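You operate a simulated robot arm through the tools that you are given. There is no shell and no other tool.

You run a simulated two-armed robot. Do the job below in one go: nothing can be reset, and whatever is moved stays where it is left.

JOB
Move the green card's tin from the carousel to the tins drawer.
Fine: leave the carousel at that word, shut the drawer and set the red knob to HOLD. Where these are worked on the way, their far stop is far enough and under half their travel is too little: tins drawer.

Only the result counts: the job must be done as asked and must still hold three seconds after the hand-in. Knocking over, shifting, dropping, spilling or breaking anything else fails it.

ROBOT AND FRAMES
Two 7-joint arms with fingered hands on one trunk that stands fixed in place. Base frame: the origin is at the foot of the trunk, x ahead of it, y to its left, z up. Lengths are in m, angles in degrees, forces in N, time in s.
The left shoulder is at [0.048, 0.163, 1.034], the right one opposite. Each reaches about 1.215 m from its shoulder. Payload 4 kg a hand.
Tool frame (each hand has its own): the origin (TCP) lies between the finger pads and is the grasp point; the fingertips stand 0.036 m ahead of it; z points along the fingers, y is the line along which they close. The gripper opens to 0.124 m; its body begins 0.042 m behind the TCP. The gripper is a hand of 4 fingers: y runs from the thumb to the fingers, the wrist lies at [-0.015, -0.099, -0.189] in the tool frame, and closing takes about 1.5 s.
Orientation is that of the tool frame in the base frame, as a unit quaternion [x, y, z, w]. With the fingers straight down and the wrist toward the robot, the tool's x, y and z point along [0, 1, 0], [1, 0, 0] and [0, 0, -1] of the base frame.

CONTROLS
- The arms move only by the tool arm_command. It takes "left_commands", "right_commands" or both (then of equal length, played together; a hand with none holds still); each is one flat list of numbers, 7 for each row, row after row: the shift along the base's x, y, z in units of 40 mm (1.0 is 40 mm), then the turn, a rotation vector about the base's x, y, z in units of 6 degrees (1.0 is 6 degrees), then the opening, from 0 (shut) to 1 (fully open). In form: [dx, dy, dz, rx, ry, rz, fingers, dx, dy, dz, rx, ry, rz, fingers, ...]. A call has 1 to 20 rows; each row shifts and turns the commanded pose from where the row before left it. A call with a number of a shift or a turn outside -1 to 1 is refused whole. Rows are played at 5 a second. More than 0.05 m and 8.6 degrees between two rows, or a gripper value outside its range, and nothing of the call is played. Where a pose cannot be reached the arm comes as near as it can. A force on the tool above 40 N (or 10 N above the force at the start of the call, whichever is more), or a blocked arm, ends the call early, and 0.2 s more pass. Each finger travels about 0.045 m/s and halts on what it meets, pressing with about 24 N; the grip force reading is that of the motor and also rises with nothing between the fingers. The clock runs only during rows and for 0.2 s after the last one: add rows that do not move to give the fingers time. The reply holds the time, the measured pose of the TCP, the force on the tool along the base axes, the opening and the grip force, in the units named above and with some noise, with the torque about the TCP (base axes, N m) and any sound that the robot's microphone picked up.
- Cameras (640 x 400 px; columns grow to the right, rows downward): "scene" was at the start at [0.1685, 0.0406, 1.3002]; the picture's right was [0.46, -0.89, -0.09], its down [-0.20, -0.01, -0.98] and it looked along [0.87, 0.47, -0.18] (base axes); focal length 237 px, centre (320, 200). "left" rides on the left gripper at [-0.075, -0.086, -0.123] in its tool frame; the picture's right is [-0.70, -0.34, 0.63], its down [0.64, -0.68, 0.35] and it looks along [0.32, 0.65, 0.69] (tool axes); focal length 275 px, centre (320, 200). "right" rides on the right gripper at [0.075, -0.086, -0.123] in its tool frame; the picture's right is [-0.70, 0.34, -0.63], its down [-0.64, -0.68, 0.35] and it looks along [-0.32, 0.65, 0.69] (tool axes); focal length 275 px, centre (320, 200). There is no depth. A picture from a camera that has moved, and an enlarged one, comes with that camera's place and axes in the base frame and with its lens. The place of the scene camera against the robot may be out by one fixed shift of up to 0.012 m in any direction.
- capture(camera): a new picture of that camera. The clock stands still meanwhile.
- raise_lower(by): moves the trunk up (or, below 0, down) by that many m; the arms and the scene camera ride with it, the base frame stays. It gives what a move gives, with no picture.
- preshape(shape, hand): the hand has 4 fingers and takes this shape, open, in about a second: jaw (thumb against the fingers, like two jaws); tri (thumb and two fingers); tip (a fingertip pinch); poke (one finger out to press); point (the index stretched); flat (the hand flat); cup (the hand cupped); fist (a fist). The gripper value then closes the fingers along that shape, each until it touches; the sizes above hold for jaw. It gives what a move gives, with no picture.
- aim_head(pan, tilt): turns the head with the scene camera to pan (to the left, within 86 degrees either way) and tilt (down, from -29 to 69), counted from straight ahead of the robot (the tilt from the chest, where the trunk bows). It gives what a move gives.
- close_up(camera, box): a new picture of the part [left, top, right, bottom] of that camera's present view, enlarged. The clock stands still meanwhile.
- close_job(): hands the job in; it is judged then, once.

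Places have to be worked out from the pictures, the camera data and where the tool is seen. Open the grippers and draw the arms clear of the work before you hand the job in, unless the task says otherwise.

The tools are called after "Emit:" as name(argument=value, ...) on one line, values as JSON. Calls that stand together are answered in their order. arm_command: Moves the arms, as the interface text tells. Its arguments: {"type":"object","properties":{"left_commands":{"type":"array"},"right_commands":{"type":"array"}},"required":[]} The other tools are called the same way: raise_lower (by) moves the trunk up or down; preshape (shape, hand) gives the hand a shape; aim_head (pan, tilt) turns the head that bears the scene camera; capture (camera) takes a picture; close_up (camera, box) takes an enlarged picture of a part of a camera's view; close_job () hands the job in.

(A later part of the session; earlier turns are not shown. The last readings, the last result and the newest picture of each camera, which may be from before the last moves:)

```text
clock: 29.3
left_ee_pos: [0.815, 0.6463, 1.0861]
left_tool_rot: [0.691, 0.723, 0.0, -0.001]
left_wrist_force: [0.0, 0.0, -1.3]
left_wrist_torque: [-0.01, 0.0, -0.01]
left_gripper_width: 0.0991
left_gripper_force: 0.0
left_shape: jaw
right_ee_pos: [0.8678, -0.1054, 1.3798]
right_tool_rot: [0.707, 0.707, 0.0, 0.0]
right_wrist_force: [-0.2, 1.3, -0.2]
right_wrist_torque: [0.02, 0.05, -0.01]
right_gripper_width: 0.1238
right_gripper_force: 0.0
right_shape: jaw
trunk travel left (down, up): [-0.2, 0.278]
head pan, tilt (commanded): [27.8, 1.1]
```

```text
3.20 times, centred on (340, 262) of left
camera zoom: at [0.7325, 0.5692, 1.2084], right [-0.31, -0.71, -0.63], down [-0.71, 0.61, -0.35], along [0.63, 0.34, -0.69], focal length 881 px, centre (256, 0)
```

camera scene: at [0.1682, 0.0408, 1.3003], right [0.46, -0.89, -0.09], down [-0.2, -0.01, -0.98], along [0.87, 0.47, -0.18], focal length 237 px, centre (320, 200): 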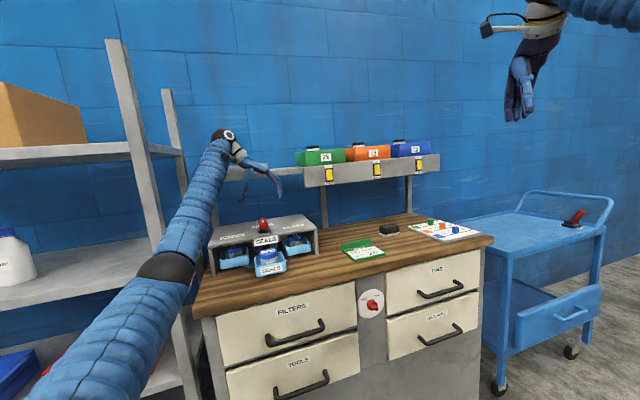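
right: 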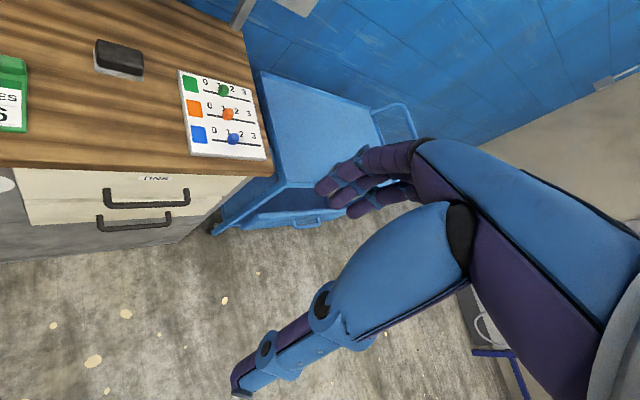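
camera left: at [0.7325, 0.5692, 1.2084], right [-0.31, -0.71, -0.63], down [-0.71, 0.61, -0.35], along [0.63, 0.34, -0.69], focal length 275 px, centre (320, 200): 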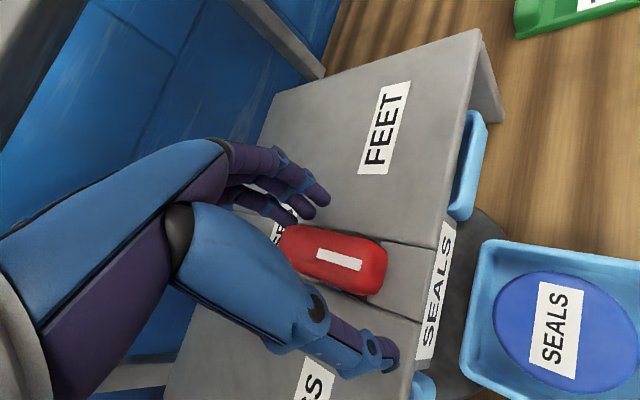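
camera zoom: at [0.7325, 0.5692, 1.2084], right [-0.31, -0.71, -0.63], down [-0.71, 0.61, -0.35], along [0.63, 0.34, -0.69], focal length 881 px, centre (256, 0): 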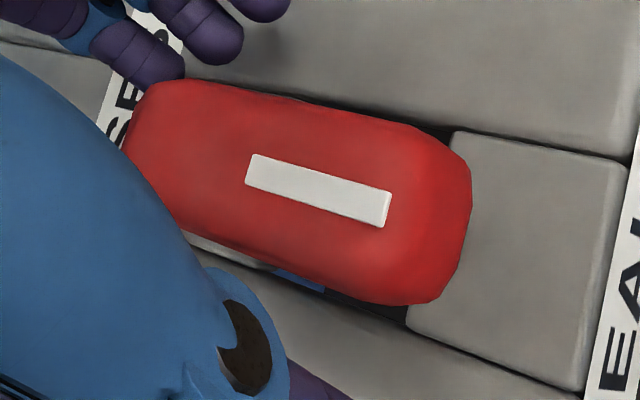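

The red knob stands at FREE, and the carousel just has its stop on the counter-clockwise side, so it must go clockwise (via PLUGS). I open the jaws fully and swing the hand around the bar to yaw about 110°, from where a clockwise turn has the whole range.

Emit:
arm_command(left_commands=[0, 0, 0.02, 0, 0, 0, 1, 0, 0, 0.02, 0, 0, 0, 1, 0, 0, 0, 0, 0, 0.99, 1, 0, 0, 0, 0, 0, 0.99, 1, 0, 0, 0, 0, 0, 0.99, 1, 0, 0, 0, 0, 0, 0.99, 1, 0, 0, 0, 0, 0, 0.99, 1, 0, 0, 0, 0, 0, 0.99, 1, 0, 0, 0, 0, 0, 0.99, 1, 0, 0, 0, 0, 0, 0.99, 1, 0, 0, 0, 0, 0, 0.99, 1, 0, 0, 0, 0, 0, 0.99, 1, 0, 0, 0, 0, 0, 0.99, 1, 0, 0, 0, 0, 0, 0.99, 1, 0, 0, 0, 0, 0, 0, 1])

Emit:
capture(camera="left")

```text
clock: 32.5
left_ee_pos: [0.8149, 0.6452, 1.0863]
left_tool_rot: [0.141, 0.99, 0.0, -0.001]
left_wrist_force: [-0.3, -0.5, -0.1]
left_wrist_torque: [0.02, -0.03, -0.02]
left_gripper_width: 0.1238
left_gripper_force: 0.0
left_shape: jaw
right_ee_pos: [0.8686, -0.1048, 1.3803]
right_tool_rot: [0.707, 0.707, -0.001, -0.001]
right_wrist_force: [1.2, 0.6, 0.0]
right_wrist_torque: [0.01, 0.01, -0.02]
right_gripper_width: 0.1235
right_gripper_force: 0.1
right_shape: jaw
trunk travel left (down, up): [-0.2, 0.278]
head pan, tilt (commanded): [27.8, 1.1]
```

```text
taken
camera left: at [0.8639, 0.5439, 1.2091], right [0.57, -0.52, -0.63], down [-0.81, -0.48, -0.34], along [-0.12, 0.71, -0.69], focal length 275 px, centre (320, 200)
```

left: 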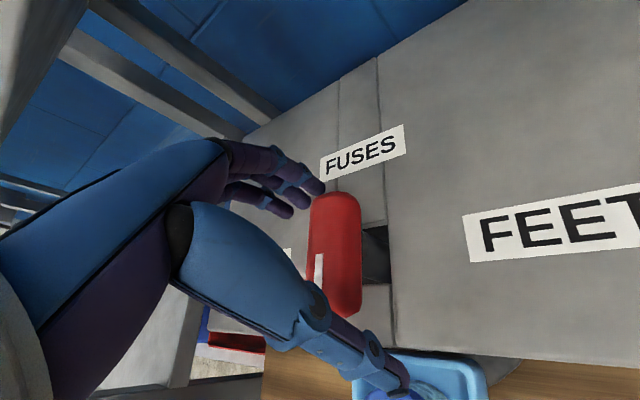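

The hand is at yaw 74° with no contact. I go on to about 110°.

Emit:
arm_command(left_commands=[0, 0, 0, 0, 0, 1, 1, 0, 0, 0, 0, 0, 1, 1, 0, 0, 0, 0, 0, 1, 1, 0, 0, 0, 0, 0, 1, 1, 0, 0, 0, 0, 0, 1, 1, 0, 0, 0, 0, 0, 1, 1, 0, 0, 0, 0, 0, 0, 1])

Emit:
capture(camera="left")

```text
clock: 34.1
left_ee_pos: [0.8138, 0.6466, 1.0883]
left_tool_rot: [-0.172, 0.985, 0.0, -0.001]
left_wrist_force: [0.6, 0.0, 0.9]
left_wrist_torque: [0.01, 0.01, 0.01]
left_gripper_width: 0.1239
left_gripper_force: 0.0
left_shape: jaw
right_ee_pos: [0.8675, -0.1051, 1.38]
right_tool_rot: [0.707, 0.707, 0.0, 0.0]
right_wrist_force: [0.0, 0.1, -0.1]
right_wrist_torque: [0.02, -0.02, 0.02]
right_gripper_width: 0.1239
right_gripper_force: 0.0
right_shape: jaw
trunk travel left (down, up): [-0.2, 0.278]
head pan, tilt (commanded): [27.8, 1.1]
```

```text
taken
camera left: at [0.9149, 0.5919, 1.2103], right [0.77, -0.08, -0.63], down [-0.37, -0.86, -0.34], along [-0.52, 0.5, -0.69], focal length 275 px, centre (320, 200)
```

left: 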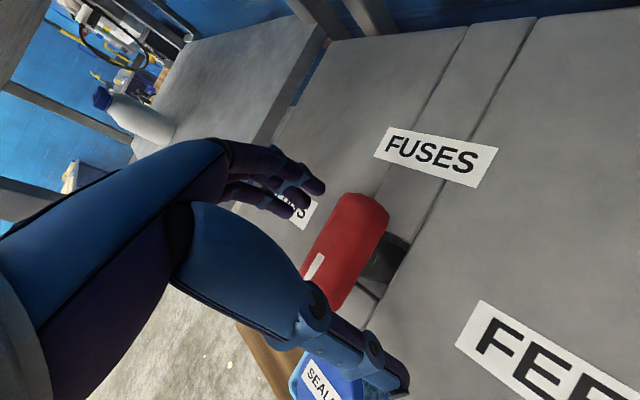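

The hand is at yaw 110° about the bar's axis. I close the jaws; being skewed, they should already push the bar clockwise.

Emit:
arm_command(left_commands=[0, 0, 0, 0, 0, 0, 0.6, 0, 0, 0, 0, 0, 0, 0.3, 0, 0, 0, 0, 0, 0, 0, 0, 0, 0, 0, 0, 0, 0, 0, 0, 0, 0, 0, 0, 0, 0, 0, 0, 0, 0, 0, 0, 0, 0, 0, 0, 0, 0, 0, 0, 0, 0, 0, 0, 0, 0])

Emit:
capture(camera="left")

Emit:
close_up(camera="scene", box=[200, 160, 360, 280])

```text
clock: 35.9
left_ee_pos: [0.8162, 0.6445, 1.0879]
left_tool_rot: [-0.171, 0.985, 0.0, -0.001]
left_wrist_force: [-1.2, -6.1, -1.6]
left_wrist_torque: [0.43, 0.26, 0.06]
left_gripper_width: 0.0453
left_gripper_force: 24.4
left_shape: jaw
right_ee_pos: [0.8679, -0.1063, 1.3807]
right_tool_rot: [0.707, 0.707, 0.0, 0.0]
right_wrist_force: [-0.5, -0.3, -0.2]
right_wrist_torque: [-0.02, -0.01, -0.01]
right_gripper_width: 0.1235
right_gripper_force: 0.1
right_shape: jaw
trunk travel left (down, up): [-0.2, 0.278]
head pan, tilt (commanded): [27.8, 1.1]
```

```text
taken
camera left: at [0.9153, 0.5899, 1.2105], right [0.77, -0.08, -0.64], down [-0.38, -0.86, -0.35], along [-0.52, 0.5, -0.69], focal length 275 px, centre (320, 200)
```

left: 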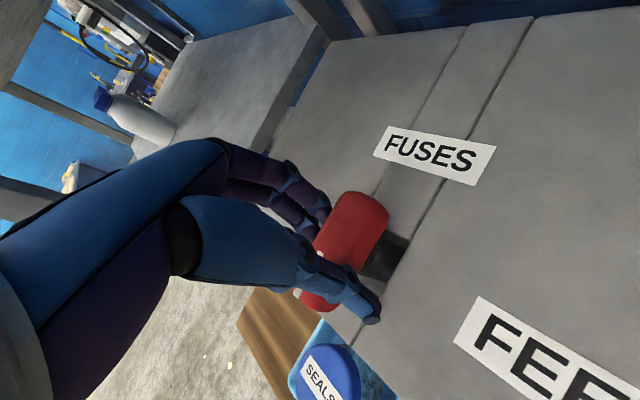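

```text
3.33 times, centred on (280, 220) of scene
camera zoom: at [0.1686, 0.04, 1.3002], right [0.46, -0.89, -0.09], down [-0.2, -0.01, -0.98], along [0.87, 0.47, -0.18], focal length 789 px, centre (453, 133)
```

zoom: 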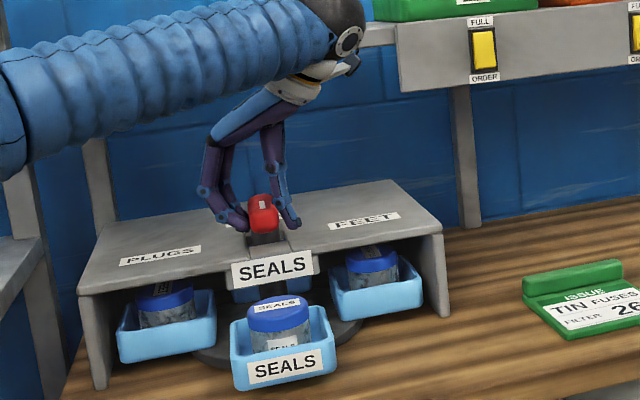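

Gripped at width 0.045. Now I turn clockwise 30° and watch the force and the trays.

Emit:
arm_command(left_commands=[0, 0, 0, 0, 0, -0.7, 0, 0, 0, 0, 0, 0, -0.7, 0, 0, 0, 0, 0, 0, -0.7, 0, 0, 0, 0, 0, 0, -0.7, 0, 0, 0, 0, 0, 0, -0.7, 0, 0, 0, 0, 0, 0, -0.7, 0, 0, 0, 0, 0, 0, 0, 0])

Emit:
capture(camera="left")

Emit:
close_up(camera="scene", box=[200, 160, 360, 280])

```text
clock: 37.5
left_ee_pos: [0.813, 0.6466, 1.0876]
left_tool_rot: [0.048, 0.999, 0.0, 0.0]
left_wrist_force: [-11.0, 7.9, 3.1]
left_wrist_torque: [0.85, 0.19, 0.1]
left_gripper_width: 0.0442
left_gripper_force: 23.9
left_shape: jaw
right_ee_pos: [0.8669, -0.1047, 1.3816]
right_tool_rot: [0.707, 0.707, 0.0, 0.001]
right_wrist_force: [0.2, -0.2, 0.5]
right_wrist_torque: [0.0, 0.03, 0.0]
right_gripper_width: 0.1235
right_gripper_force: 0.1
right_shape: jaw
trunk travel left (down, up): [-0.2, 0.278]
head pan, tilt (commanded): [27.8, 1.1]
```

```text
taken
camera left: at [0.88, 0.5561, 1.2106], right [0.66, -0.4, -0.63], down [-0.71, -0.62, -0.35], along [-0.25, 0.68, -0.69], focal length 275 px, centre (320, 200)
```

left: 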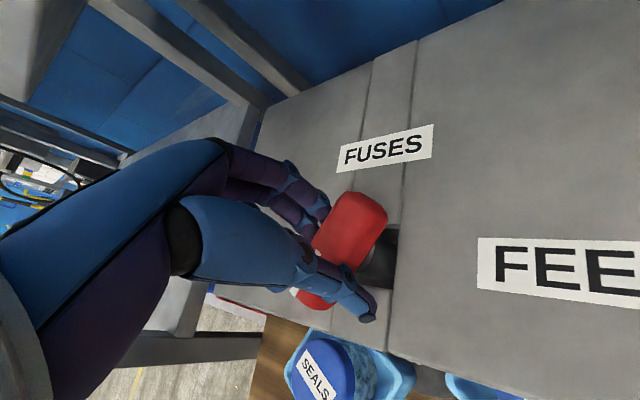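

```text
3.33 times, centred on (280, 220) of scene
camera zoom: at [0.1672, 0.0412, 1.3004], right [0.46, -0.88, -0.08], down [-0.2, -0.01, -0.98], along [0.87, 0.47, -0.18], focal length 789 px, centre (453, 133)
```

zoom: 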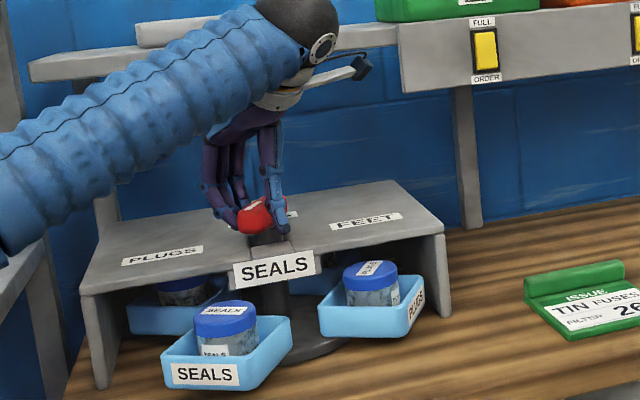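

It turns freely clockwise; PLUGS follows next. I go on turning clockwise in one smooth run by about 100°.

Emit:
arm_command(left_commands=[0, 0, 0, 0, 0, -0.85, 0, 0, 0, 0, 0, 0, -0.85, 0, 0, 0, 0, 0, 0, -0.85, 0, 0, 0, 0, 0, 0, -0.85, 0, 0, 0, 0, 0, 0, -0.85, 0, 0, 0, 0, 0, 0, -0.85, 0, 0, 0, 0, 0, 0, -0.85, 0, 0, 0, 0, 0, 0, -0.85, 0, 0, 0, 0, 0, 0, -0.85, 0, 0, 0, 0, 0, 0, -0.85, 0, 0, 0, 0, 0, 0, -0.85, 0, 0, 0, 0, 0, 0, -0.85, 0, 0, 0, 0, 0, 0, -0.85, 0, 0, 0, 0, 0, 0, -0.85, 0, 0, 0, 0, 0, 0, -0.85, 0, 0, 0, 0, 0, 0, -0.85, 0, 0, 0, 0, 0, 0, -0.85, 0, 0, 0, 0, 0, 0, -0.85, 0, 0, 0, 0, 0, 0, -0.85, 0, 0, 0, 0, 0, 0, 0, 0])

Emit:
capture(camera="left")

Emit:
close_up(camera="scene", box=[200, 160, 360, 280])

```text
clock: 39.0
left_ee_pos: [0.8142, 0.6514, 1.0887]
left_tool_rot: [0.314, 0.95, 0.001, -0.001]
left_wrist_force: [-16.8, 23.9, 2.4]
left_wrist_torque: [1.16, -0.01, 0.32]
left_gripper_width: 0.0432
left_gripper_force: 24.3
left_shape: jaw
right_ee_pos: [0.8667, -0.106, 1.3808]
right_tool_rot: [0.708, 0.707, 0.0, -0.001]
right_wrist_force: [-0.1, -0.2, 0.0]
right_wrist_torque: [0.07, 0.0, -0.01]
right_gripper_width: 0.1239
right_gripper_force: 0.0
right_shape: jaw
trunk travel left (down, up): [-0.2, 0.278]
head pan, tilt (commanded): [27.8, 1.1]
stopped in row 7 (left hand): the force on the tool passed its limit at 42 N (the readings are from after the stop); the commanded pose is now the measured one
```

```text
taken
camera left: at [0.8223, 0.5388, 1.2106], right [0.36, -0.68, -0.64], down [-0.92, -0.16, -0.35], along [0.13, 0.71, -0.69], focal length 275 px, centre (320, 200)
```

left: 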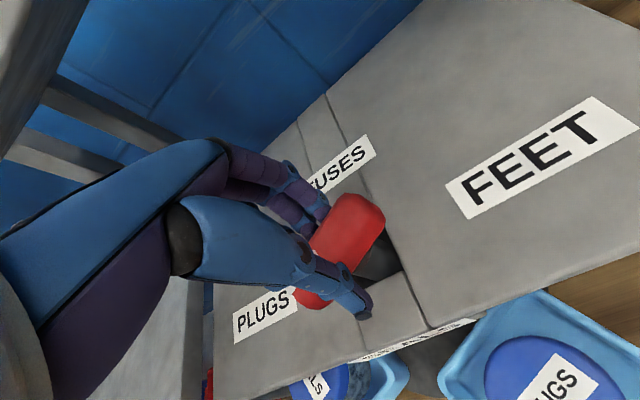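

```text
3.33 times, centred on (280, 220) of scene
camera zoom: at [0.1678, 0.0411, 1.3002], right [0.46, -0.89, -0.08], down [-0.2, -0.01, -0.98], along [0.87, 0.47, -0.18], focal length 789 px, centre (453, 133)
```

zoom: 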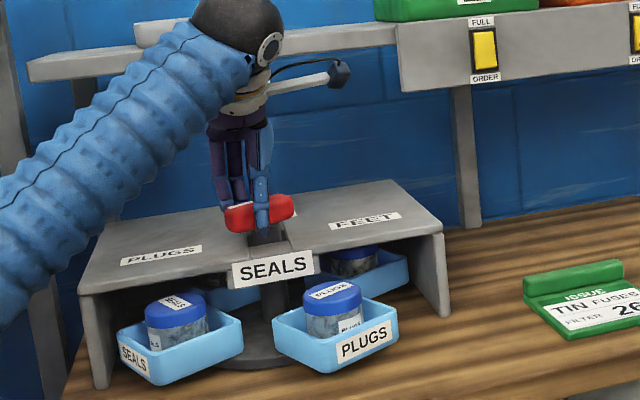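

The turn works (about 60° done) but my TCP sits a few mm off the true axis, which I now estimate at (0.820, 0.649), so side force built up. I open, recentre on the axis and look.

Emit:
arm_command(left_commands=[0, 0, 0, 0, 0, 0, 0.3, 0, 0, 0, 0, 0, 0, 0.6, 0, 0, 0, 0, 0, 0, 0.8, 0, 0, 0, 0, 0, 0, 0.8, 0, 0, 0, 0, 0, 0, 0.8])

Emit:
capture(camera="left")

Emit:
close_up(camera="scene", box=[200, 160, 360, 280])

```text
clock: 40.2
left_ee_pos: [0.8172, 0.6461, 1.0872]
left_tool_rot: [0.317, 0.948, 0.0, -0.001]
left_wrist_force: [1.0, -0.4, 0.2]
left_wrist_torque: [0.0, 0.0, -0.01]
left_gripper_width: 0.0991
left_gripper_force: 0.1
left_shape: jaw
right_ee_pos: [0.8686, -0.1089, 1.3792]
right_tool_rot: [0.708, 0.706, -0.001, 0.0]
right_wrist_force: [-0.8, -0.8, -0.3]
right_wrist_torque: [-0.01, -0.03, -0.02]
right_gripper_width: 0.1234
right_gripper_force: 0.2
right_shape: jaw
trunk travel left (down, up): [-0.2, 0.278]
head pan, tilt (commanded): [27.8, 1.1]
```

```text
taken
camera left: at [0.8245, 0.533, 1.21], right [0.35, -0.69, -0.63], down [-0.93, -0.16, -0.35], along [0.14, 0.71, -0.69], focal length 275 px, centre (320, 200)
```

left: 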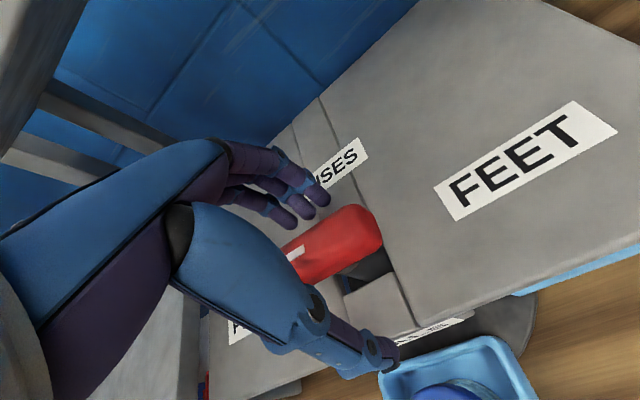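

```text
3.33 times, centred on (280, 220) of scene
camera zoom: at [0.1689, 0.0399, 1.3001], right [0.46, -0.89, -0.09], down [-0.2, -0.01, -0.98], along [0.87, 0.47, -0.18], focal length 789 px, centre (453, 133)
```

zoom: 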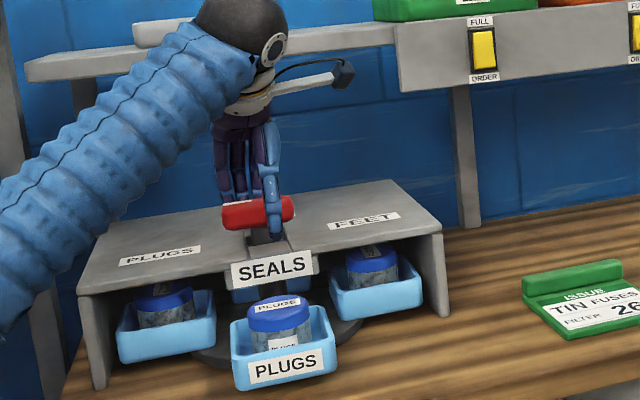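

On release it clicked to PLUGS, so there are detents 90° apart. I recentre on (0.8205, 0.648) at yaw 40°, across the bar, and grip again.

Emit:
arm_command(left_commands=[0.03, 0.02, 0, 0, 0, -0.72, 0.85, 0.03, 0.02, 0, 0, 0, -0.72, 0.85, 0.02, 0.01, 0, 0, 0, -0.72, 0.85, 0, 0, 0, 0, 0, 0, 0.5, 0, 0, 0, 0, 0, 0, 0.2, 0, 0, 0, 0, 0, 0, 0, 0, 0, 0, 0, 0, 0, 0, 0, 0, 0, 0, 0, 0, 0, 0, 0, 0, 0, 0, 0, 0, 0, 0, 0, 0, 0, 0, 0])

Emit:
capture(camera="left")

```text
clock: 42.4
left_ee_pos: [0.8187, 0.6493, 1.0863]
left_tool_rot: [0.422, 0.906, 0.0, 0.0]
left_wrist_force: [-5.3, -2.9, -2.7]
left_wrist_torque: [0.3, -0.3, -0.05]
left_gripper_width: 0.0416
left_gripper_force: 24.2
left_shape: jaw
right_ee_pos: [0.8669, -0.1078, 1.38]
right_tool_rot: [0.707, 0.707, 0.0, -0.001]
right_wrist_force: [-0.6, 0.1, -0.6]
right_wrist_torque: [0.01, -0.02, 0.0]
right_gripper_width: 0.1235
right_gripper_force: 0.0
right_shape: jaw
trunk travel left (down, up): [-0.2, 0.278]
head pan, tilt (commanded): [27.8, 1.1]
```

```text
taken
camera left: at [0.8009, 0.5372, 1.2095], right [0.19, -0.75, -0.63], down [-0.94, 0.05, -0.35], along [0.29, 0.66, -0.69], focal length 275 px, centre (320, 200)
```

left: 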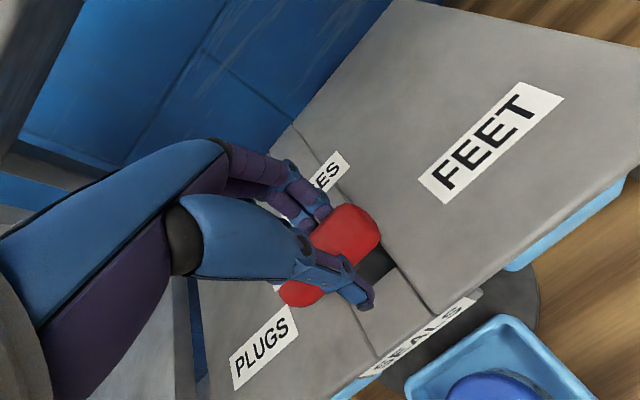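

The bar is gripped squarely with little side force. I turn clockwise about 50° and check.

Emit:
arm_command(left_commands=[0, 0, 0, 0, 0, -0.8, 0, 0, 0, 0, 0, 0, -0.8, 0, 0, 0, 0, 0, 0, -0.8, 0, 0, 0, 0, 0, 0, -0.8, 0, 0, 0, 0, 0, 0, -0.8, 0, 0, 0, 0, 0, 0, -0.8, 0, 0, 0, 0, 0, 0, -0.8, 0, 0, 0, 0, 0, 0, -0.8, 0, 0, 0, 0, 0, 0, -0.8, 0, 0, 0, 0, 0, 0, -0.8, 0, 0, 0, 0, 0, 0, 0, 0])

Emit:
capture(camera="left")

Emit:
close_up(camera="scene", box=[200, 160, 360, 280])

```text
clock: 44.8
left_ee_pos: [0.8179, 0.6524, 1.0873]
left_tool_rot: [0.753, 0.658, -0.001, 0.001]
left_wrist_force: [-8.8, 21.1, -1.2]
left_wrist_torque: [0.41, -0.43, 0.11]
left_gripper_width: 0.0413
left_gripper_force: 24.5
left_shape: jaw
right_ee_pos: [0.866, -0.1042, 1.3809]
right_tool_rot: [0.707, 0.707, 0.0, 0.001]
right_wrist_force: [0.8, 0.0, -0.4]
right_wrist_torque: [-0.02, 0.0, -0.01]
right_gripper_width: 0.1238
right_gripper_force: 0.1
right_shape: jaw
trunk travel left (down, up): [-0.2, 0.278]
head pan, tilt (commanded): [27.8, 1.1]
```

```text
taken
camera left: at [0.7218, 0.5908, 1.2095], right [-0.43, -0.64, -0.63], down [-0.59, 0.73, -0.35], along [0.69, 0.22, -0.69], focal length 275 px, centre (320, 200)
```

left: 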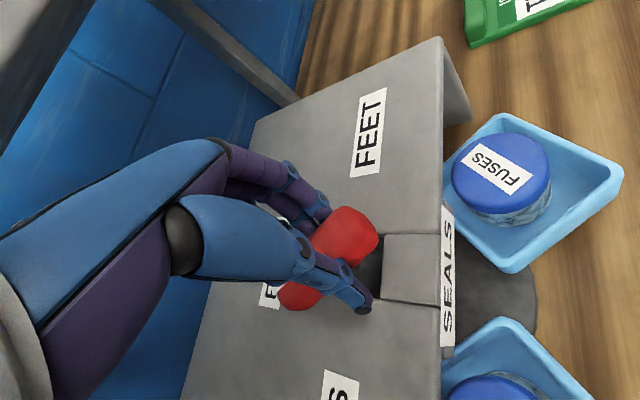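

```text
3.33 times, centred on (280, 220) of scene
camera zoom: at [0.1677, 0.0426, 1.3003], right [0.46, -0.89, -0.08], down [-0.2, -0.01, -0.98], along [0.87, 0.47, -0.18], focal length 789 px, centre (453, 133)
```

zoom: 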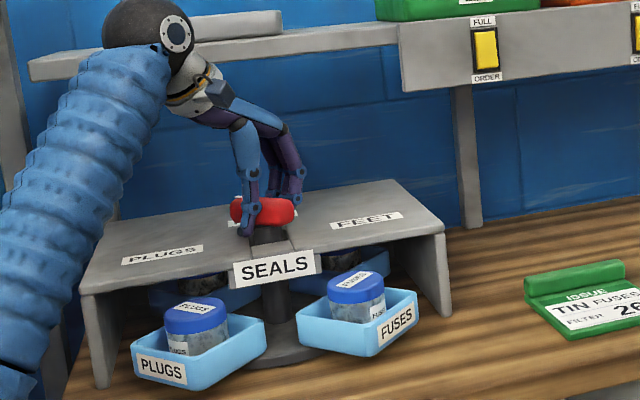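

FUSES is coming round; about 50° done. I ease the TCP 4 mm along the side force and go on turning.

Emit:
arm_command(left_commands=[-0.02, 0.05, 0, 0, 0, -0.5, 0, -0.02, 0.05, 0, 0, 0, -0.8, 0, 0, 0.03, 0, 0, 0, -0.8, 0, 0, 0, 0, 0, 0, -0.8, 0, 0, 0, 0, 0, 0, -0.8, 0, 0, 0, 0, 0, 0, -0.8, 0, 0, 0, 0, 0, 0, -0.8, 0, 0, 0, 0, 0, 0, 0, 0])

Emit:
capture(camera="left")

Emit:
close_up(camera="scene", box=[200, 160, 360, 280])

```text
clock: 46.6
left_ee_pos: [0.8173, 0.656, 1.0861]
left_tool_rot: [0.906, 0.424, 0.0, 0.0]
left_wrist_force: [5.0, 15.8, 2.1]
left_wrist_torque: [-0.02, -0.65, 0.13]
left_gripper_width: 0.0414
left_gripper_force: 24.0
left_shape: jaw
right_ee_pos: [0.8681, -0.1047, 1.3811]
right_tool_rot: [0.707, 0.707, 0.0, 0.001]
right_wrist_force: [-0.1, -0.2, -0.1]
right_wrist_torque: [0.0, 0.01, -0.02]
right_gripper_width: 0.1238
right_gripper_force: 0.0
right_shape: jaw
trunk travel left (down, up): [-0.2, 0.278]
head pan, tilt (commanded): [27.8, 1.1]
```

```text
taken
camera left: at [0.7033, 0.6543, 1.2094], right [-0.7, -0.32, -0.63], down [-0.11, 0.93, -0.35], along [0.7, -0.17, -0.69], focal length 275 px, centre (320, 200)
```

left: 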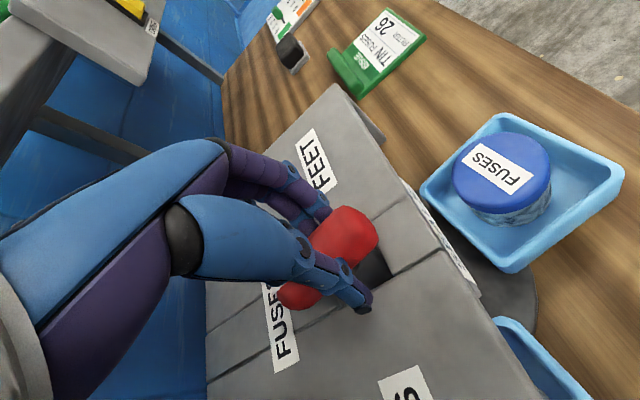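

```text
3.33 times, centred on (280, 220) of scene
camera zoom: at [0.1689, 0.0421, 1.3001], right [0.46, -0.89, -0.08], down [-0.2, -0.01, -0.98], along [0.87, 0.47, -0.18], focal length 789 px, centre (453, 133)
```

zoom: 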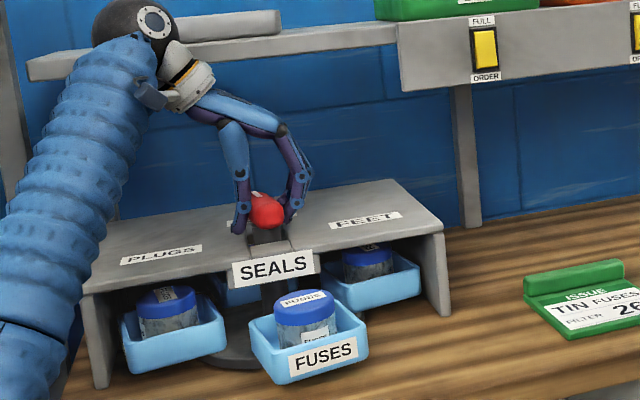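

FUSES is nearly in front. I open the jaws so it clicks home, then lift the hand straight up.

Emit:
arm_command(left_commands=[0, 0, 0, 0, 0, 0, 0.4, 0, 0, 0, 0, 0, 0, 0.8, 0, 0, 0, 0, 0, 0, 1, 0, 0, 0, 0, 0, 0, 1, 0, 0, 0, 0, 0, 0, 1, 0, 0, 0, 0, 0, 0, 1, 0, 0, 0.5, 0, 0, 0, 1, 0, 0, 0.8, 0, 0, 0, 1, 0, 0, 0.9, 0, 0, 0, 1, 0, 0, 0.9, 0, 0, 0, 1, 0, 0, 0, 0, 0, 0, 1])

Emit:
capture(camera="left")

Emit:
close_up(camera="scene", box=[200, 160, 360, 280])

```text
clock: 49.0
left_ee_pos: [0.8196, 0.654, 1.2135]
left_tool_rot: [0.905, 0.426, -0.001, 0.0]
left_wrist_force: [0.1, 0.1, -1.1]
left_wrist_torque: [0.0, 0.05, -0.03]
left_gripper_width: 0.1238
left_gripper_force: 0.2
left_shape: jaw
right_ee_pos: [0.8687, -0.1051, 1.3781]
right_tool_rot: [0.707, 0.707, 0.0, -0.001]
right_wrist_force: [-0.7, 0.7, 0.3]
right_wrist_torque: [0.02, -0.02, -0.01]
right_gripper_width: 0.1236
right_gripper_force: 0.0
right_shape: jaw
trunk travel left (down, up): [-0.2, 0.278]
head pan, tilt (commanded): [27.8, 1.1]
```

```text
taken
camera left: at [0.7053, 0.6522, 1.3353], right [-0.7, -0.32, -0.63], down [-0.11, 0.93, -0.35], along [0.7, -0.17, -0.69], focal length 275 px, centre (320, 200)
```

left: 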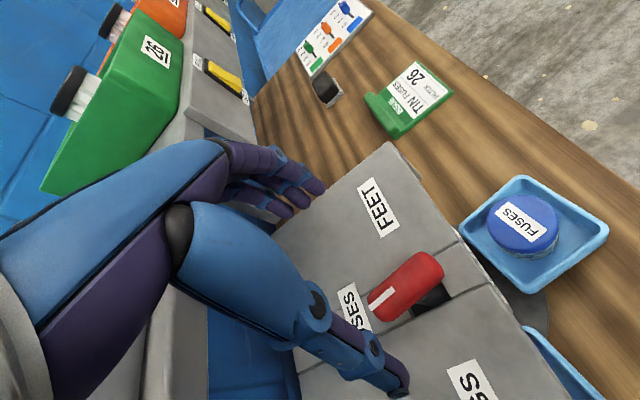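

```text
3.33 times, centred on (280, 220) of scene
camera zoom: at [0.1691, 0.0414, 1.2999], right [0.46, -0.88, -0.09], down [-0.2, -0.01, -0.98], along [0.87, 0.47, -0.18], focal length 789 px, centre (453, 133)
```

zoom: 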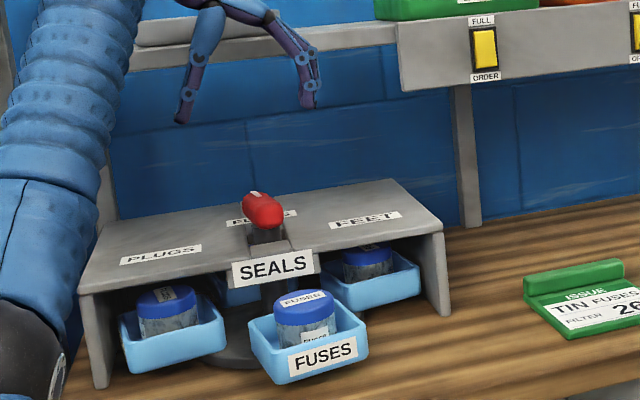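

The tray appears to sit a little short of square. I enlarge to see how far the handle is from FUSES.

Emit:
close_up(camera="left", box=[300, 200, 480, 340])

Emit:
close_up(camera="scene", box=[240, 210, 320, 280])

```text
2.86 times, centred on (390, 270) of left
camera zoom: at [0.7053, 0.6522, 1.3353], right [-0.7, -0.32, -0.63], down [-0.11, 0.93, -0.35], along [0.7, -0.17, -0.69], focal length 786 px, centre (120, 0)
```

zoom: 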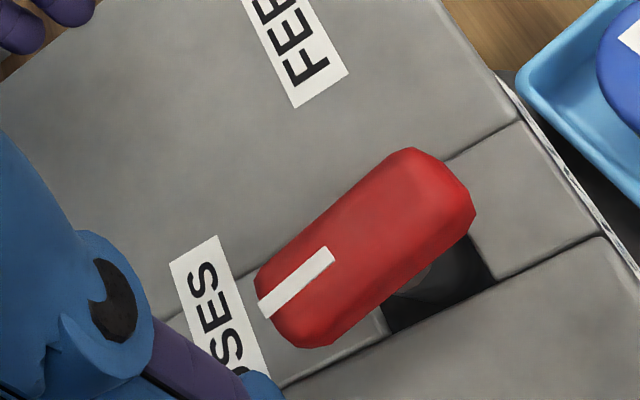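

```text
5.71 times, centred on (280, 245) of scene
camera zoom: at [0.1691, 0.0414, 1.2999], right [0.46, -0.88, -0.09], down [-0.2, -0.01, -0.98], along [0.87, 0.47, -0.18], focal length 1353 px, centre (549, -57)
```

zoom: 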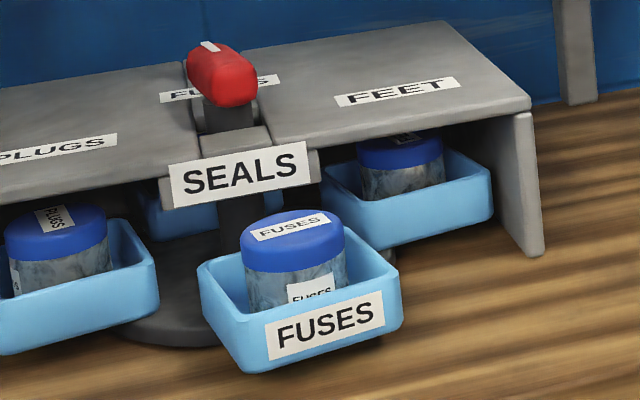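

The handle is still about 11° short. Comparing views, the bar is offset 6 mm from its true axis, which lies at (0.822, 0.6526). I go back down centred there at yaw -45° and close, which should square the bar.

Emit:
arm_command(left_commands=[0.02, -0.01, -0.79, 0, 0, -0.22, 1, 0.02, -0.01, -0.79, 0, 0, -0.22, 1, 0.02, -0.01, -0.79, 0, 0, -0.22, 1, 0, 0, -0.79, 0, 0, -0.22, 1, 0, 0, 0, 0, 0, 0, 0.7, 0, 0, 0, 0, 0, 0, 0.4, 0, 0, 0, 0, 0, 0, 0.1, 0, 0, 0, 0, 0, 0, 0, 0, 0, 0, 0, 0, 0, 0, 0, 0, 0, 0, 0, 0, 0, 0, 0, 0, 0, 0, 0, 0, 0, 0, 0, 0, 0, 0, 0])

Emit:
capture(camera="left")

Emit:
close_up(camera="scene", box=[240, 210, 320, 280])

```text
clock: 51.6
left_ee_pos: [0.8171, 0.6539, 1.0833]
left_tool_rot: [0.924, 0.383, 0.0, 0.0]
left_wrist_force: [-3.0, 3.0, -1.5]
left_wrist_torque: [-0.38, -0.48, -0.05]
left_gripper_width: 0.0422
left_gripper_force: 23.9
left_shape: jaw
right_ee_pos: [0.8685, -0.1066, 1.3809]
right_tool_rot: [0.707, 0.707, -0.001, -0.001]
right_wrist_force: [-0.1, 0.1, -0.7]
right_wrist_torque: [0.02, 0.03, -0.02]
right_gripper_width: 0.1238
right_gripper_force: 0.0
right_shape: jaw
trunk travel left (down, up): [-0.2, 0.278]
head pan, tilt (commanded): [27.8, 1.1]
```

```text
taken
camera left: at [0.7037, 0.6617, 1.2053], right [-0.73, -0.26, -0.63], down [-0.03, 0.94, -0.35], along [0.68, -0.24, -0.69], focal length 275 px, centre (320, 200)
```

left: 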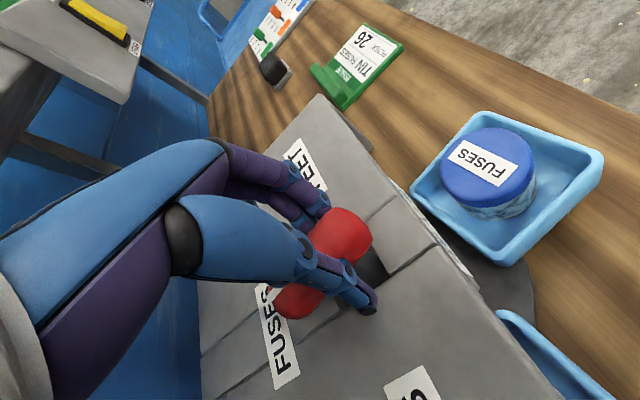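

```text
5.71 times, centred on (280, 245) of scene
camera zoom: at [0.1682, 0.0411, 1.3002], right [0.46, -0.88, -0.09], down [-0.2, -0.01, -0.98], along [0.87, 0.47, -0.18], focal length 1353 px, centre (549, -57)
```

zoom: 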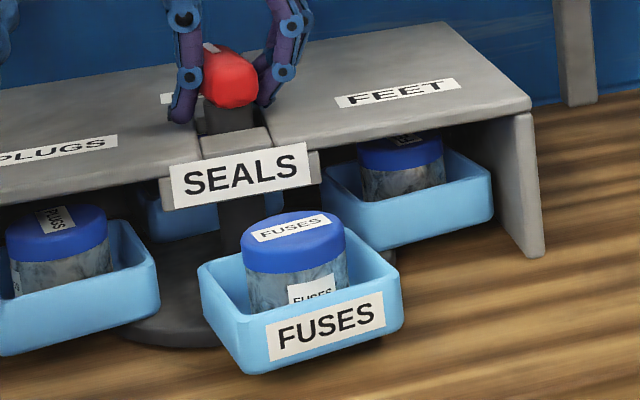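

The bar is held without moving. I turn it 12° clockwise in the grip and check the tray.

Emit:
arm_command(left_commands=[0, 0, 0, 0, 0, -0.6, 0, 0, 0, 0, 0, 0, -0.6, 0, 0, 0, 0, 0, 0, -0.6, 0, 0, 0, 0, 0, 0, -0.2, 0, 0, 0, 0, 0, 0, 0, 0])

Emit:
capture(camera="left")

Emit:
close_up(camera="scene", box=[240, 210, 320, 280])

```text
clock: 52.8
left_ee_pos: [0.819, 0.6545, 1.0833]
left_tool_rot: [0.959, 0.285, -0.002, 0.0]
left_wrist_force: [-8.3, 3.1, -13.5]
left_wrist_torque: [-0.42, -0.3, -0.03]
left_gripper_width: 0.0425
left_gripper_force: 24.1
left_shape: jaw
right_ee_pos: [0.8669, -0.1059, 1.3794]
right_tool_rot: [0.707, 0.707, 0.0, 0.0]
right_wrist_force: [-0.2, -0.7, -0.3]
right_wrist_torque: [-0.01, 0.01, -0.01]
right_gripper_width: 0.1236
right_gripper_force: 0.0
right_shape: jaw
trunk travel left (down, up): [-0.2, 0.278]
head pan, tilt (commanded): [27.8, 1.1]
```

```text
taken
camera left: at [0.7091, 0.6867, 1.2061], right [-0.77, -0.1, -0.63], down [0.17, 0.92, -0.35], along [0.62, -0.37, -0.69], focal length 275 px, centre (320, 200)
```

left: 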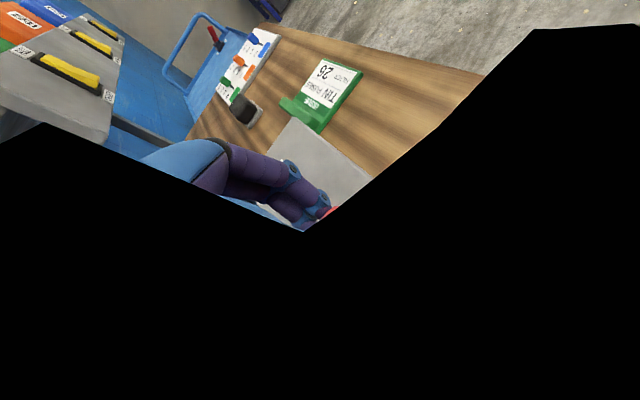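

```text
5.71 times, centred on (280, 245) of scene
camera zoom: at [0.1679, 0.0411, 1.3], right [0.46, -0.88, -0.09], down [-0.2, -0.01, -0.98], along [0.87, 0.47, -0.18], focal length 1353 px, centre (549, -57)
```

zoom: 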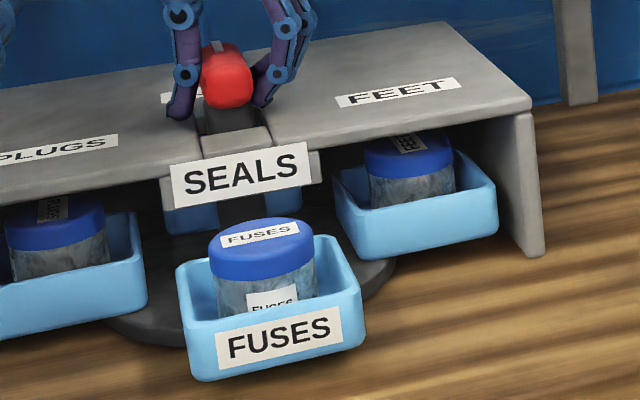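

The FUSES tray is now nearly square in front (about 2-3° short); the arm covers the left camera, and a little side load is present. I turn 3° more and release.

Emit:
arm_command(left_commands=[0, 0, 0, 0, 0, -0.5, 0, 0, 0, 0, 0, 0, 0, 0, 0, 0, 0, 0, 0, 0, 0.3, 0, 0, 0, 0, 0, 0, 0.6, 0, 0, 0, 0, 0, 0, 0.9, 0, 0, 0, 0, 0, 0, 1, 0, 0, 0, 0, 0, 0, 1])

Emit:
close_up(camera="scene", box=[240, 210, 320, 280])

Emit:
capture(camera="scene")

```text
clock: 54.4
left_ee_pos: [0.8182, 0.6521, 1.089]
left_tool_rot: [0.966, 0.259, 0.002, 0.0]
left_wrist_force: [-0.2, -0.3, -0.5]
left_wrist_torque: [0.0, 0.01, 0.0]
left_gripper_width: 0.1155
left_gripper_force: 0.0
left_shape: jaw
right_ee_pos: [0.8657, -0.109, 1.38]
right_tool_rot: [0.708, 0.707, 0.001, 0.001]
right_wrist_force: [0.5, 0.2, 0.2]
right_wrist_torque: [-0.01, 0.01, -0.02]
right_gripper_width: 0.1235
right_gripper_force: 0.0
right_shape: jaw
trunk travel left (down, up): [-0.2, 0.278]
head pan, tilt (commanded): [27.8, 1.1]
```

```text
5.71 times, centred on (280, 245) of scene
camera zoom: at [0.167, 0.0383, 1.3007], right [0.46, -0.89, -0.09], down [-0.2, -0.01, -0.98], along [0.87, 0.47, -0.18], focal length 1353 px, centre (549, -57)
```

zoom: 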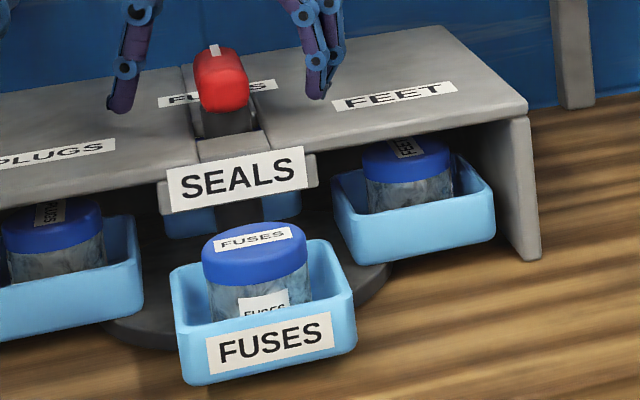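

```text
taken
camera scene: at [0.167, 0.0383, 1.3007], right [0.46, -0.89, -0.09], down [-0.2, -0.01, -0.98], along [0.87, 0.47, -0.18], focal length 237 px, centre (320, 200)
```

scene: 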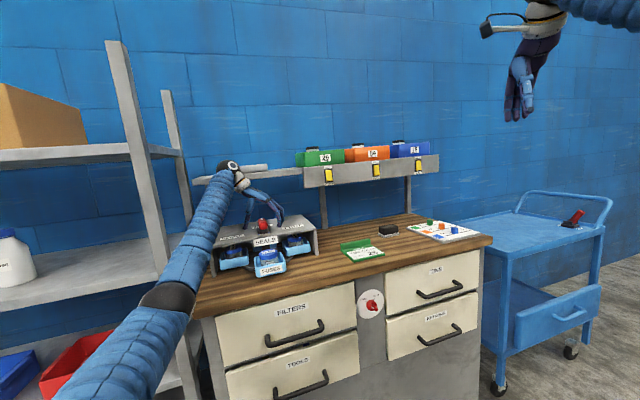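

FUSES now stands square in front, matching where SEALS stood at first. I lift the left hand straight up, turn back to -45° and back off to view it.

Emit:
arm_command(left_commands=[0, 0, 0.5, 0, 0, 0, 1, 0, 0, 0.9, 0, 0, 0, 1, 0, 0, 0.9, 0, 0, 0, 1, 0, 0, 0.9, 0, 0, 0.5, 1, -0.5, -0.5, 0.5, 0, 0, 0.9, 1, -0.7, -0.7, 0, 0, 0, 0.9, 1, -0.7, -0.7, 0, 0, 0, 0, 1, 0, 0, 0, 0, 0, 0, 1])

Emit:
capture(camera="left")

Emit:
close_up(camera="scene", box=[200, 160, 360, 280])

```text
clock: 56.2
left_ee_pos: [0.7441, 0.5795, 1.2307]
left_tool_rot: [0.927, 0.374, 0.0, 0.001]
left_wrist_force: [0.9, -0.2, 1.2]
left_wrist_torque: [-0.01, -0.01, 0.0]
left_gripper_width: 0.1239
left_gripper_force: 0.1
left_shape: jaw
right_ee_pos: [0.8697, -0.1065, 1.3795]
right_tool_rot: [0.707, 0.707, -0.001, -0.001]
right_wrist_force: [0.1, -0.1, 0.3]
right_wrist_torque: [0.0, -0.01, 0.01]
right_gripper_width: 0.1237
right_gripper_force: 0.1
right_shape: jaw
trunk travel left (down, up): [-0.2, 0.278]
head pan, tilt (commanded): [27.8, 1.1]
```

```text
taken
camera left: at [0.6295, 0.5905, 1.3539], right [-0.74, -0.24, -0.63], down [-0.01, 0.94, -0.35], along [0.68, -0.25, -0.69], focal length 275 px, centre (320, 200)
```

left: 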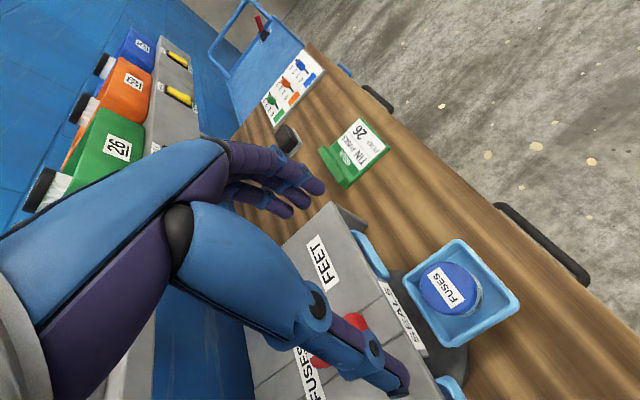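

```text
3.33 times, centred on (280, 220) of scene
camera zoom: at [0.169, 0.0407, 1.3001], right [0.46, -0.89, -0.09], down [-0.2, -0.01, -0.98], along [0.87, 0.47, -0.18], focal length 789 px, centre (453, 133)
```

zoom: 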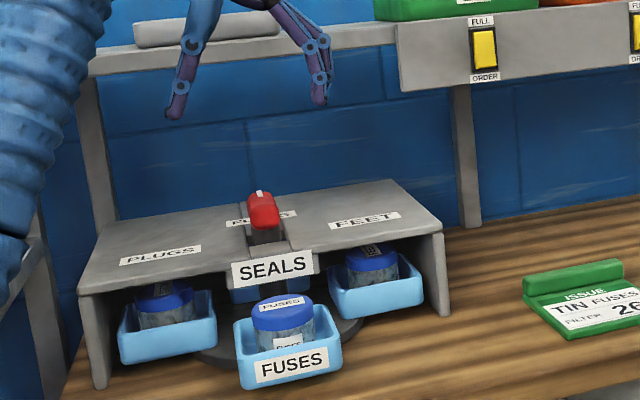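

The carousel stands at FUSES. Next is the TINS drawer with the right hand: I turn it to face the bench, fingers pitched about 25° below horizontal, and bring it down to some 15 cm in front of the handle.

Emit:
arm_command(right_commands=[0.1, 0.05, -0.6, 0, 0, 0.94, 1, 0.1, 0.05, -0.6, 0, 0, 0.94, 1, 0.1, 0.05, -0.6, 0, 0, 0.94, 1, 0.1, 0.05, -0.6, 0, 0, 0.94, 1, 0.1, 0.05, -0.6, 0, 0, 0.94, 1, 0.1, 0.05, -0.6, 0, 0, 0.94, 1, 0.1, 0.05, -0.6, 0, 0, 0.94, 1, 0.1, 0.05, -0.6, 0, 0, 0.94, 1, 0, 0, -0.5, 0.69, -0.69, 0, 1, 0, 0, -0.5, 0.69, -0.69, 0, 1, 0, 0, -0.5, 0.69, -0.69, 0, 1, 0, 0, -0.5, 0.69, -0.69, 0, 1, 0, 0, -0.5, 0.69, -0.69, 0, 1, 0, 0, -0.5, 0.69, -0.69, 0, 1, 0, 0, -0.5, 0.69, -0.69, 0, 1, 0, 0, -0.5, 0.69, -0.69, 0, 1, 0, 0, -0.5, 0.69, -0.69, 0, 1, 0, 0, -0.5, 0.69, -0.69, 0, 1, 0, 0, -0.5, 0.69, -0.69, 0, 1, 0, 0, 0, 0, 0, 0, 1])

Emit:
capture(camera="right")

Emit:
capture(camera="scene")

```text
clock: 60.4
left_ee_pos: [0.7434, 0.5812, 1.232]
left_tool_rot: [0.928, 0.374, 0.0, 0.001]
left_wrist_force: [0.1, 0.1, -0.3]
left_wrist_torque: [0.0, -0.03, 0.02]
left_gripper_width: 0.1236
left_gripper_force: 0.2
left_shape: jaw
right_ee_pos: [0.8985, -0.0921, 0.9674]
right_tool_rot: [0.323, 0.782, 0.492, 0.205]
right_wrist_force: [0.4, 0.6, 0.5]
right_wrist_torque: [0.0, -0.01, 0.02]
right_gripper_width: 0.1238
right_gripper_force: 0.1
right_shape: jaw
trunk travel left (down, up): [-0.2, 0.278]
head pan, tilt (commanded): [27.8, 1.1]
```

```text
taken
camera right: at [0.7404, -0.1435, 0.9432], right [0.19, -0.79, 0.58], down [0.47, -0.44, -0.76], along [0.86, 0.42, 0.29], focal length 275 px, centre (320, 200)
```

right: 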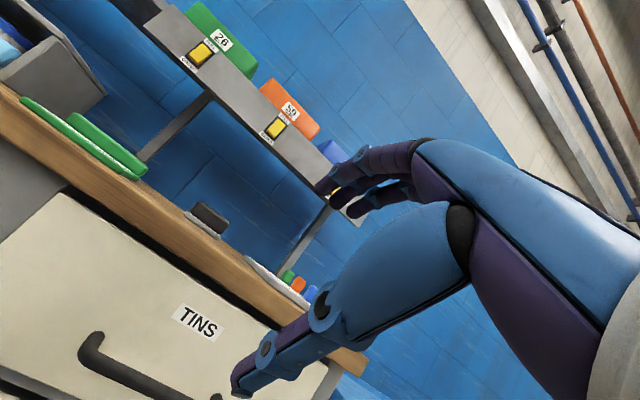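

```text
taken
camera scene: at [0.1682, 0.0406, 1.3004], right [0.46, -0.89, -0.09], down [-0.2, -0.01, -0.98], along [0.87, 0.47, -0.18], focal length 237 px, centre (320, 200)
```

scene: 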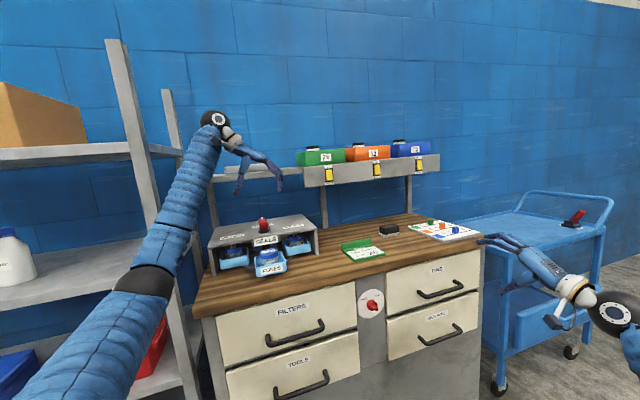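

The hand is oriented right, and the handle lies low in its view. I lower it to z 0.80 and a little forward to get the handle into sight.

Emit:
arm_command(right_commands=[0.25, 0.08, -0.84, 0, 0, 0, 1, 0.25, 0.08, -0.84, 0, 0, 0, 1, 0.25, 0.08, -0.84, 0, 0, 0, 1, 0.25, 0.08, -0.84, 0, 0, 0, 1, 0.25, 0.08, -0.84, 0, 0, 0, 1, 0, 0, 0, 0, 0, 0, 1])

Emit:
capture(camera="right")

Emit:
close_up(camera="scene", box=[380, 230, 540, 330])

```text
clock: 61.8
left_ee_pos: [0.7434, 0.5807, 1.2328]
left_tool_rot: [0.928, 0.373, 0.0, 0.002]
left_wrist_force: [-0.7, -0.7, 0.3]
left_wrist_torque: [0.01, -0.04, 0.0]
left_gripper_width: 0.1234
left_gripper_force: 0.0
left_shape: jaw
right_ee_pos: [0.9518, -0.0752, 0.8006]
right_tool_rot: [0.322, 0.783, 0.492, 0.204]
right_wrist_force: [-0.1, -0.2, 0.1]
right_wrist_torque: [0.0, 0.03, 0.0]
right_gripper_width: 0.1237
right_gripper_force: 0.0
right_shape: jaw
trunk travel left (down, up): [-0.2, 0.278]
head pan, tilt (commanded): [27.8, 1.1]
```

```text
taken
camera right: at [0.7928, -0.1272, 0.7748], right [0.19, -0.79, 0.58], down [0.47, -0.44, -0.76], along [0.86, 0.42, 0.29], focal length 275 px, centre (320, 200)
```

right: 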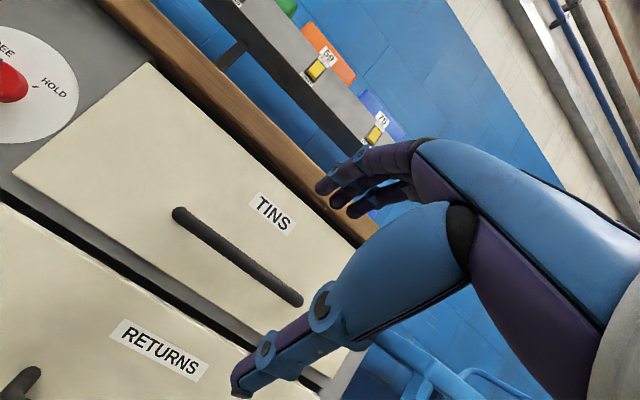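

```text
4.00 times, centred on (460, 280) of scene
camera zoom: at [0.1681, 0.0404, 1.3004], right [0.46, -0.89, -0.09], down [-0.2, -0.01, -0.98], along [0.87, 0.47, -0.18], focal length 947 px, centre (-240, -120)
```

zoom: 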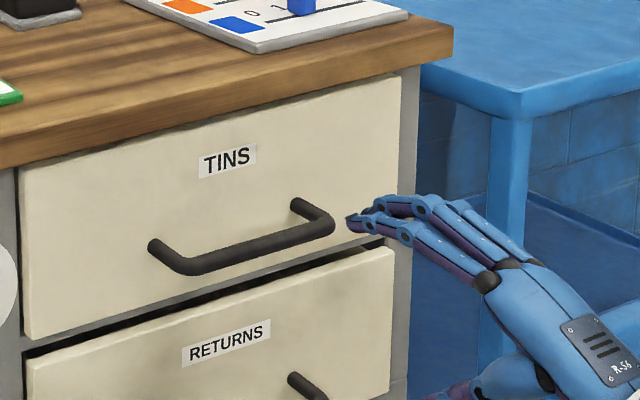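

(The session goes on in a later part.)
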